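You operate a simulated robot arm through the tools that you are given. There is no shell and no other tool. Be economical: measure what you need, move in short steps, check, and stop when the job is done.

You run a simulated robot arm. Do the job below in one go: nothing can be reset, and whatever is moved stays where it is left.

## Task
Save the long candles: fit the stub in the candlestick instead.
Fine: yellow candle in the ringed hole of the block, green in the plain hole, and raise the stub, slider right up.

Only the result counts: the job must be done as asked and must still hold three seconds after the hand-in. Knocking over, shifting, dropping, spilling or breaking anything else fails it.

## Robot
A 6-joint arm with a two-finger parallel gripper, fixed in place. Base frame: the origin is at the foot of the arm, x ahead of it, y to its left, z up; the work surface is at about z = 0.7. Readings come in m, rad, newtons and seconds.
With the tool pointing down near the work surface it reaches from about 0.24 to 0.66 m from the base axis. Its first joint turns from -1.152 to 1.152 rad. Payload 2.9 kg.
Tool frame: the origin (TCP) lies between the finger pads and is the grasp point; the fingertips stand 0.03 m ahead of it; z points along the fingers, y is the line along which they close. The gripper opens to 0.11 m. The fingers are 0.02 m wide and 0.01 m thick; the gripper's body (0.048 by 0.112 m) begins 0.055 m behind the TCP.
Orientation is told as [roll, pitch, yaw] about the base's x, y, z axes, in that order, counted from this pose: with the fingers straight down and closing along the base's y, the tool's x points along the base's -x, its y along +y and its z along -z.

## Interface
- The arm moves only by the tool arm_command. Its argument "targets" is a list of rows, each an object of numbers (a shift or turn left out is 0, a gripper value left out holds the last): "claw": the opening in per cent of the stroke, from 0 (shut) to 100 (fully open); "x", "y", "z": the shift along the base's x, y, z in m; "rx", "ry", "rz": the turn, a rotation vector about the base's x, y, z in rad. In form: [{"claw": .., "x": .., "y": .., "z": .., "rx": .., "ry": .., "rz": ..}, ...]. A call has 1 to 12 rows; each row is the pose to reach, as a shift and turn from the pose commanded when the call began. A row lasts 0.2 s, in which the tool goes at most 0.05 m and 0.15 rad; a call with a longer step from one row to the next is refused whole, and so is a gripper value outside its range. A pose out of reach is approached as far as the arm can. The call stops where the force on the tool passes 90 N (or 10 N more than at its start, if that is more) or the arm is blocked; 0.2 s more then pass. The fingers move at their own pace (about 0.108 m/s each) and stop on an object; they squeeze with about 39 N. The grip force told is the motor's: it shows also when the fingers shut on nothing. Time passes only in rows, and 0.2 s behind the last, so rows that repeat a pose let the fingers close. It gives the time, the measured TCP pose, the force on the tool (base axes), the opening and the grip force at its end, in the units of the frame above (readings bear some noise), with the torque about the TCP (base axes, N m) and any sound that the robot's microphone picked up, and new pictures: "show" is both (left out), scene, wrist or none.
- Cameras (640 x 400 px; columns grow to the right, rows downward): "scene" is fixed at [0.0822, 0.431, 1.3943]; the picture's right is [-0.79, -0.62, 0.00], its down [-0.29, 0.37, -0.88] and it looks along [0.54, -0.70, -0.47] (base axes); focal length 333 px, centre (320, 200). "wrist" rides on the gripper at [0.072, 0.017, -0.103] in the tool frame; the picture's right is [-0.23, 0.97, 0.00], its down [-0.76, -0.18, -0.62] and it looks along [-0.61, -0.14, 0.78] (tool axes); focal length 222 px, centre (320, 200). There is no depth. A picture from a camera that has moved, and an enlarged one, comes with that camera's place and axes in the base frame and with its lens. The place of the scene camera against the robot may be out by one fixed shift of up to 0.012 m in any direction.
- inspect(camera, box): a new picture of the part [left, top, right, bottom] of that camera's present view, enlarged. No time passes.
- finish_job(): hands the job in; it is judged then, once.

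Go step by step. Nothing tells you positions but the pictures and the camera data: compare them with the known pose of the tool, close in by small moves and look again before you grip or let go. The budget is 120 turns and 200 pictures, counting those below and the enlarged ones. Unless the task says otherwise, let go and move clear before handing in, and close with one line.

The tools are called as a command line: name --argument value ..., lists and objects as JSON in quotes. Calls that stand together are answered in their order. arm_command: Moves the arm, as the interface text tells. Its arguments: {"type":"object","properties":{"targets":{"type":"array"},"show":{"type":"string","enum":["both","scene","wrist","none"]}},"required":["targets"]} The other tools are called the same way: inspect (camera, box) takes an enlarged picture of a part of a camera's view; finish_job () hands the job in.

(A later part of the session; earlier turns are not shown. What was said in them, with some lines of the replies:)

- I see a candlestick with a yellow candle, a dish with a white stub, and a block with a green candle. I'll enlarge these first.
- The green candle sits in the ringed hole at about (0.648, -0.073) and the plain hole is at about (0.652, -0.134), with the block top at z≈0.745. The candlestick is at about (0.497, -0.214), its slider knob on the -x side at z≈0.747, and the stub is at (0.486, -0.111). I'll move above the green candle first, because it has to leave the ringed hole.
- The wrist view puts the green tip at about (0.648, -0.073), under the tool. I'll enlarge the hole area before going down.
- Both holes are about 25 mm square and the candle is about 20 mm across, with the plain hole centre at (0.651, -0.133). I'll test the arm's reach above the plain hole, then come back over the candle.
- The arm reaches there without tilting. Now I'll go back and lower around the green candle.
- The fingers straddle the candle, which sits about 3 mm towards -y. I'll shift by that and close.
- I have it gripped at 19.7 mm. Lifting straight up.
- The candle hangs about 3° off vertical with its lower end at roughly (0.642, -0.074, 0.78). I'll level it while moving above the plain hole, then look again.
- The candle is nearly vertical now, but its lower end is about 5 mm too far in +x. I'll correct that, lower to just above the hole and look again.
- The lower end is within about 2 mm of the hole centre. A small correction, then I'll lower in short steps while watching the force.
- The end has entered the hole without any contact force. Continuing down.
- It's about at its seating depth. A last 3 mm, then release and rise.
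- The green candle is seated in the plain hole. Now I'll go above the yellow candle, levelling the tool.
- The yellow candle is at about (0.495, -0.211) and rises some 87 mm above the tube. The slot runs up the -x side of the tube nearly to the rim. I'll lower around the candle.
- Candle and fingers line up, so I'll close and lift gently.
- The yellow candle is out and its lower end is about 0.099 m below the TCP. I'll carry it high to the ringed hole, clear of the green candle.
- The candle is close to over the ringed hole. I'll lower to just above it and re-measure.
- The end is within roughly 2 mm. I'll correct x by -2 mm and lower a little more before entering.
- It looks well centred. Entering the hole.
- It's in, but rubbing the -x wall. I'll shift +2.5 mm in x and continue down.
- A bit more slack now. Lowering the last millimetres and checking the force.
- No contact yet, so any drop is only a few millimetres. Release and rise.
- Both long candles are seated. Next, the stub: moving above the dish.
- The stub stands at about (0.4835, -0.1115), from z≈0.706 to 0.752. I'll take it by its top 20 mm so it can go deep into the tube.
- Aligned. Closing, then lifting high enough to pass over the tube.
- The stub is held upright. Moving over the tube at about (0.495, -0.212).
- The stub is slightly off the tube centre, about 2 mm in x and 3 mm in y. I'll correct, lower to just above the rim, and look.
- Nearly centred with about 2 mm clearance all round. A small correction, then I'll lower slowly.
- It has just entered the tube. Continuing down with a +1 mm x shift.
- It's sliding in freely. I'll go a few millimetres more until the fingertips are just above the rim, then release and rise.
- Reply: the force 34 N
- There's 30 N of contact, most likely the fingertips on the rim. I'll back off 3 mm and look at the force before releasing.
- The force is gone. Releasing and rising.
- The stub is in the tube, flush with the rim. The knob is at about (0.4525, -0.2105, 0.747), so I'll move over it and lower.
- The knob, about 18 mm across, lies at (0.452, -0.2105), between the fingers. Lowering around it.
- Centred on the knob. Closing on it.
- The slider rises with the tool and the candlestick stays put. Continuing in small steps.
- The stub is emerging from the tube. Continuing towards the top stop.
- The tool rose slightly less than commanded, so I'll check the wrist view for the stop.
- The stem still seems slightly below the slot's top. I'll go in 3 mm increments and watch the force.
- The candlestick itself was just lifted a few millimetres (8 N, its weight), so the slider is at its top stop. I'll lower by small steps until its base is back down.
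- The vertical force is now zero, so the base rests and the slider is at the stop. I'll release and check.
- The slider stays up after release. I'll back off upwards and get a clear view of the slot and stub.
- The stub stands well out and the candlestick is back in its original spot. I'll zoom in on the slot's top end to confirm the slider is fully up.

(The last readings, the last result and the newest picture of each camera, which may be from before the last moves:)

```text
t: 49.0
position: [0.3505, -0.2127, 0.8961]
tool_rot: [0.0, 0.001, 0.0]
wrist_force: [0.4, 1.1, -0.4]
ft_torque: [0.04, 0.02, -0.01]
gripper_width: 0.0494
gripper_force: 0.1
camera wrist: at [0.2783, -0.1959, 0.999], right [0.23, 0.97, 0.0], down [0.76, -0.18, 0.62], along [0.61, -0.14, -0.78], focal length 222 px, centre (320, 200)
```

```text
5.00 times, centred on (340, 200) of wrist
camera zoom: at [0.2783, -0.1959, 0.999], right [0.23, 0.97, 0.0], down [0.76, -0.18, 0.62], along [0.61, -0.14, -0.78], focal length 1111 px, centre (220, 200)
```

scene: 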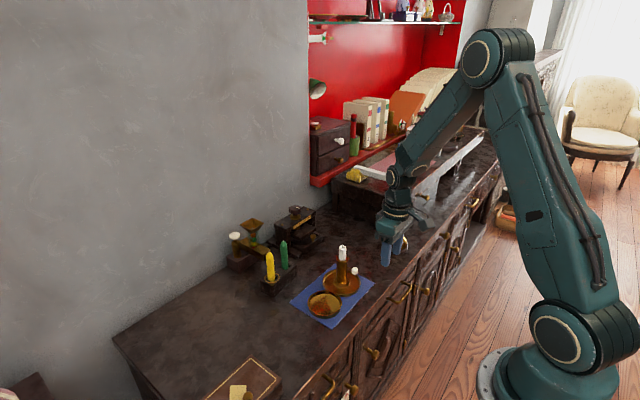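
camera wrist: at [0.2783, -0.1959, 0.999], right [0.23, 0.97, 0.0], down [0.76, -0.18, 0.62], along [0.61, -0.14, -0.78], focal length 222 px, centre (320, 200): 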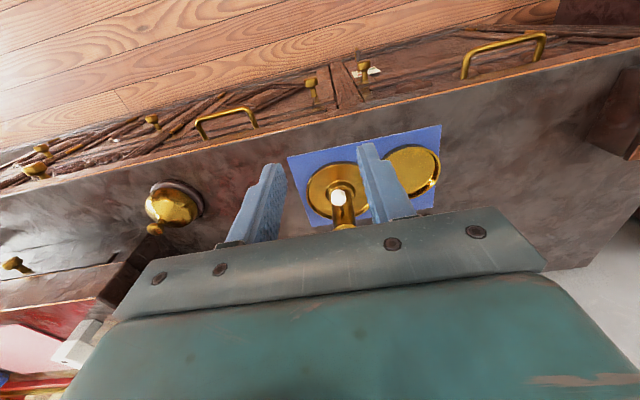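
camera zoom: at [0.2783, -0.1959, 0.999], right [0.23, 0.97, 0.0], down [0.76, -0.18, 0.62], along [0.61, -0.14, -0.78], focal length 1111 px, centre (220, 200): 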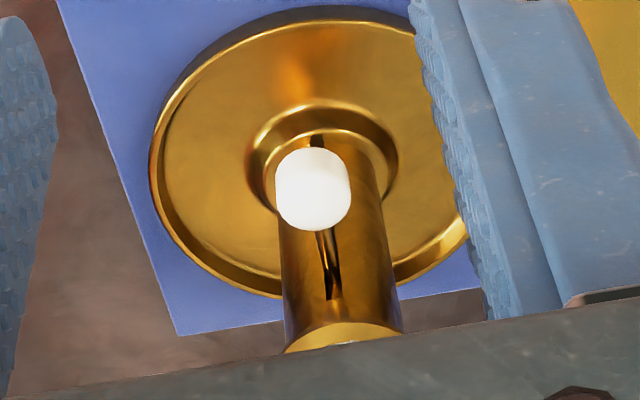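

The slider carried the candlestick's full weight upward without moving further, so it was at its stop. I'll wait a few seconds clear of everything to verify it doesn't creep down, and check the whole scene.

arm_command --targets '[{"z": 0.04}, {"z": 0.08}, {"z": 0.08}, {"z": 0.08}, {"z": 0.08}, {"z": 0.08}, {"z": 0.08}, {"z": 0.08}, {"z": 0.08}, {"z": 0.08}, {"z": 0.08}, {"z": 0.08}]' --show "none"

inspect --camera "scene" --box '[330, 250, 360, 285]'

inspect --camera "scene" --box '[220, 200, 420, 330]'

inspect --camera "wrist" --box '[290, 130, 400, 240]'

```text
t: 51.6
position: [0.3523, -0.2126, 0.9784]
tool_rot: [-0.001, 0.0, 0.0]
wrist_force: [0.8, -0.4, 0.0]
ft_torque: [-0.01, 0.03, 0.0]
gripper_width: 0.0497
gripper_force: 0.0
```

```text
11.43 times, centred on (345, 268) of scene
camera zoom: at [0.0822, 0.431, 1.3943], right [-0.79, -0.62, 0.0], down [-0.29, 0.37, -0.88], along [0.54, -0.7, -0.47], focal length 3803 px, centre (34, -571)
```

zoom: 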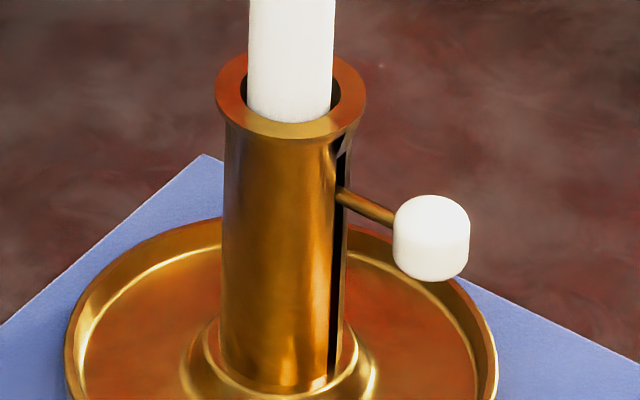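

```text
3.08 times, centred on (320, 265) of scene
camera zoom: at [0.0822, 0.431, 1.3943], right [-0.79, -0.62, 0.0], down [-0.29, 0.37, -0.88], along [0.54, -0.7, -0.47], focal length 1024 px, centre (320, 0)
```

zoom: 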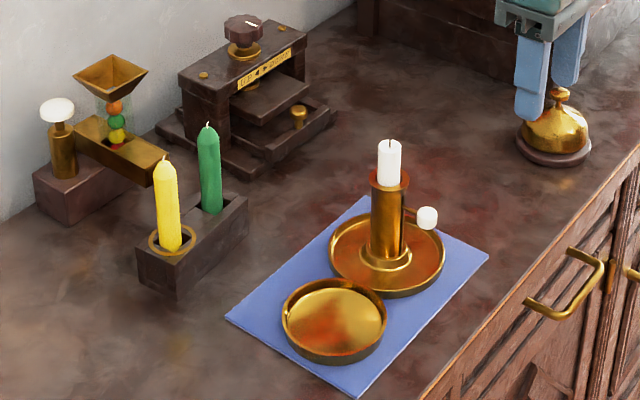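

```text
3.64 times, centred on (345, 185) of wrist
camera zoom: at [0.2795, -0.1951, 1.0807], right [0.23, 0.97, 0.0], down [0.76, -0.18, 0.62], along [0.61, -0.14, -0.78], focal length 808 px, centre (229, 254)
```

zoom: 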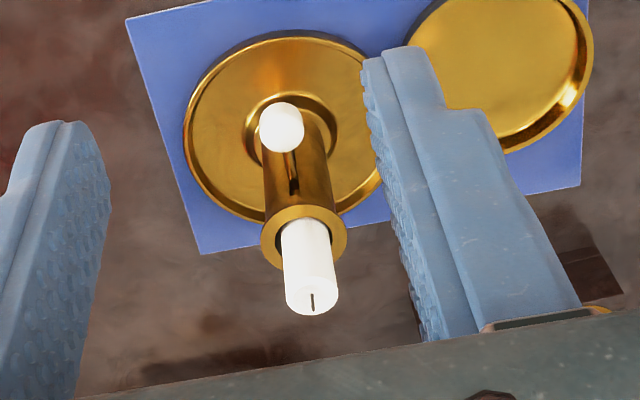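

Nothing has crept: yellow is in the ringed hole, green in the plain hole, the stub is raised in the candlestick, and everything else is where it was. Handing in.

finish_job

```text
The job is handed in.
```

The job is handed in: the stub is in the candlestick with the slider up at its stop, yellow is in the ringed hole and green in the plain hole. While finding the stop I lifted the candlestick a few millimetres, then set it back in place.
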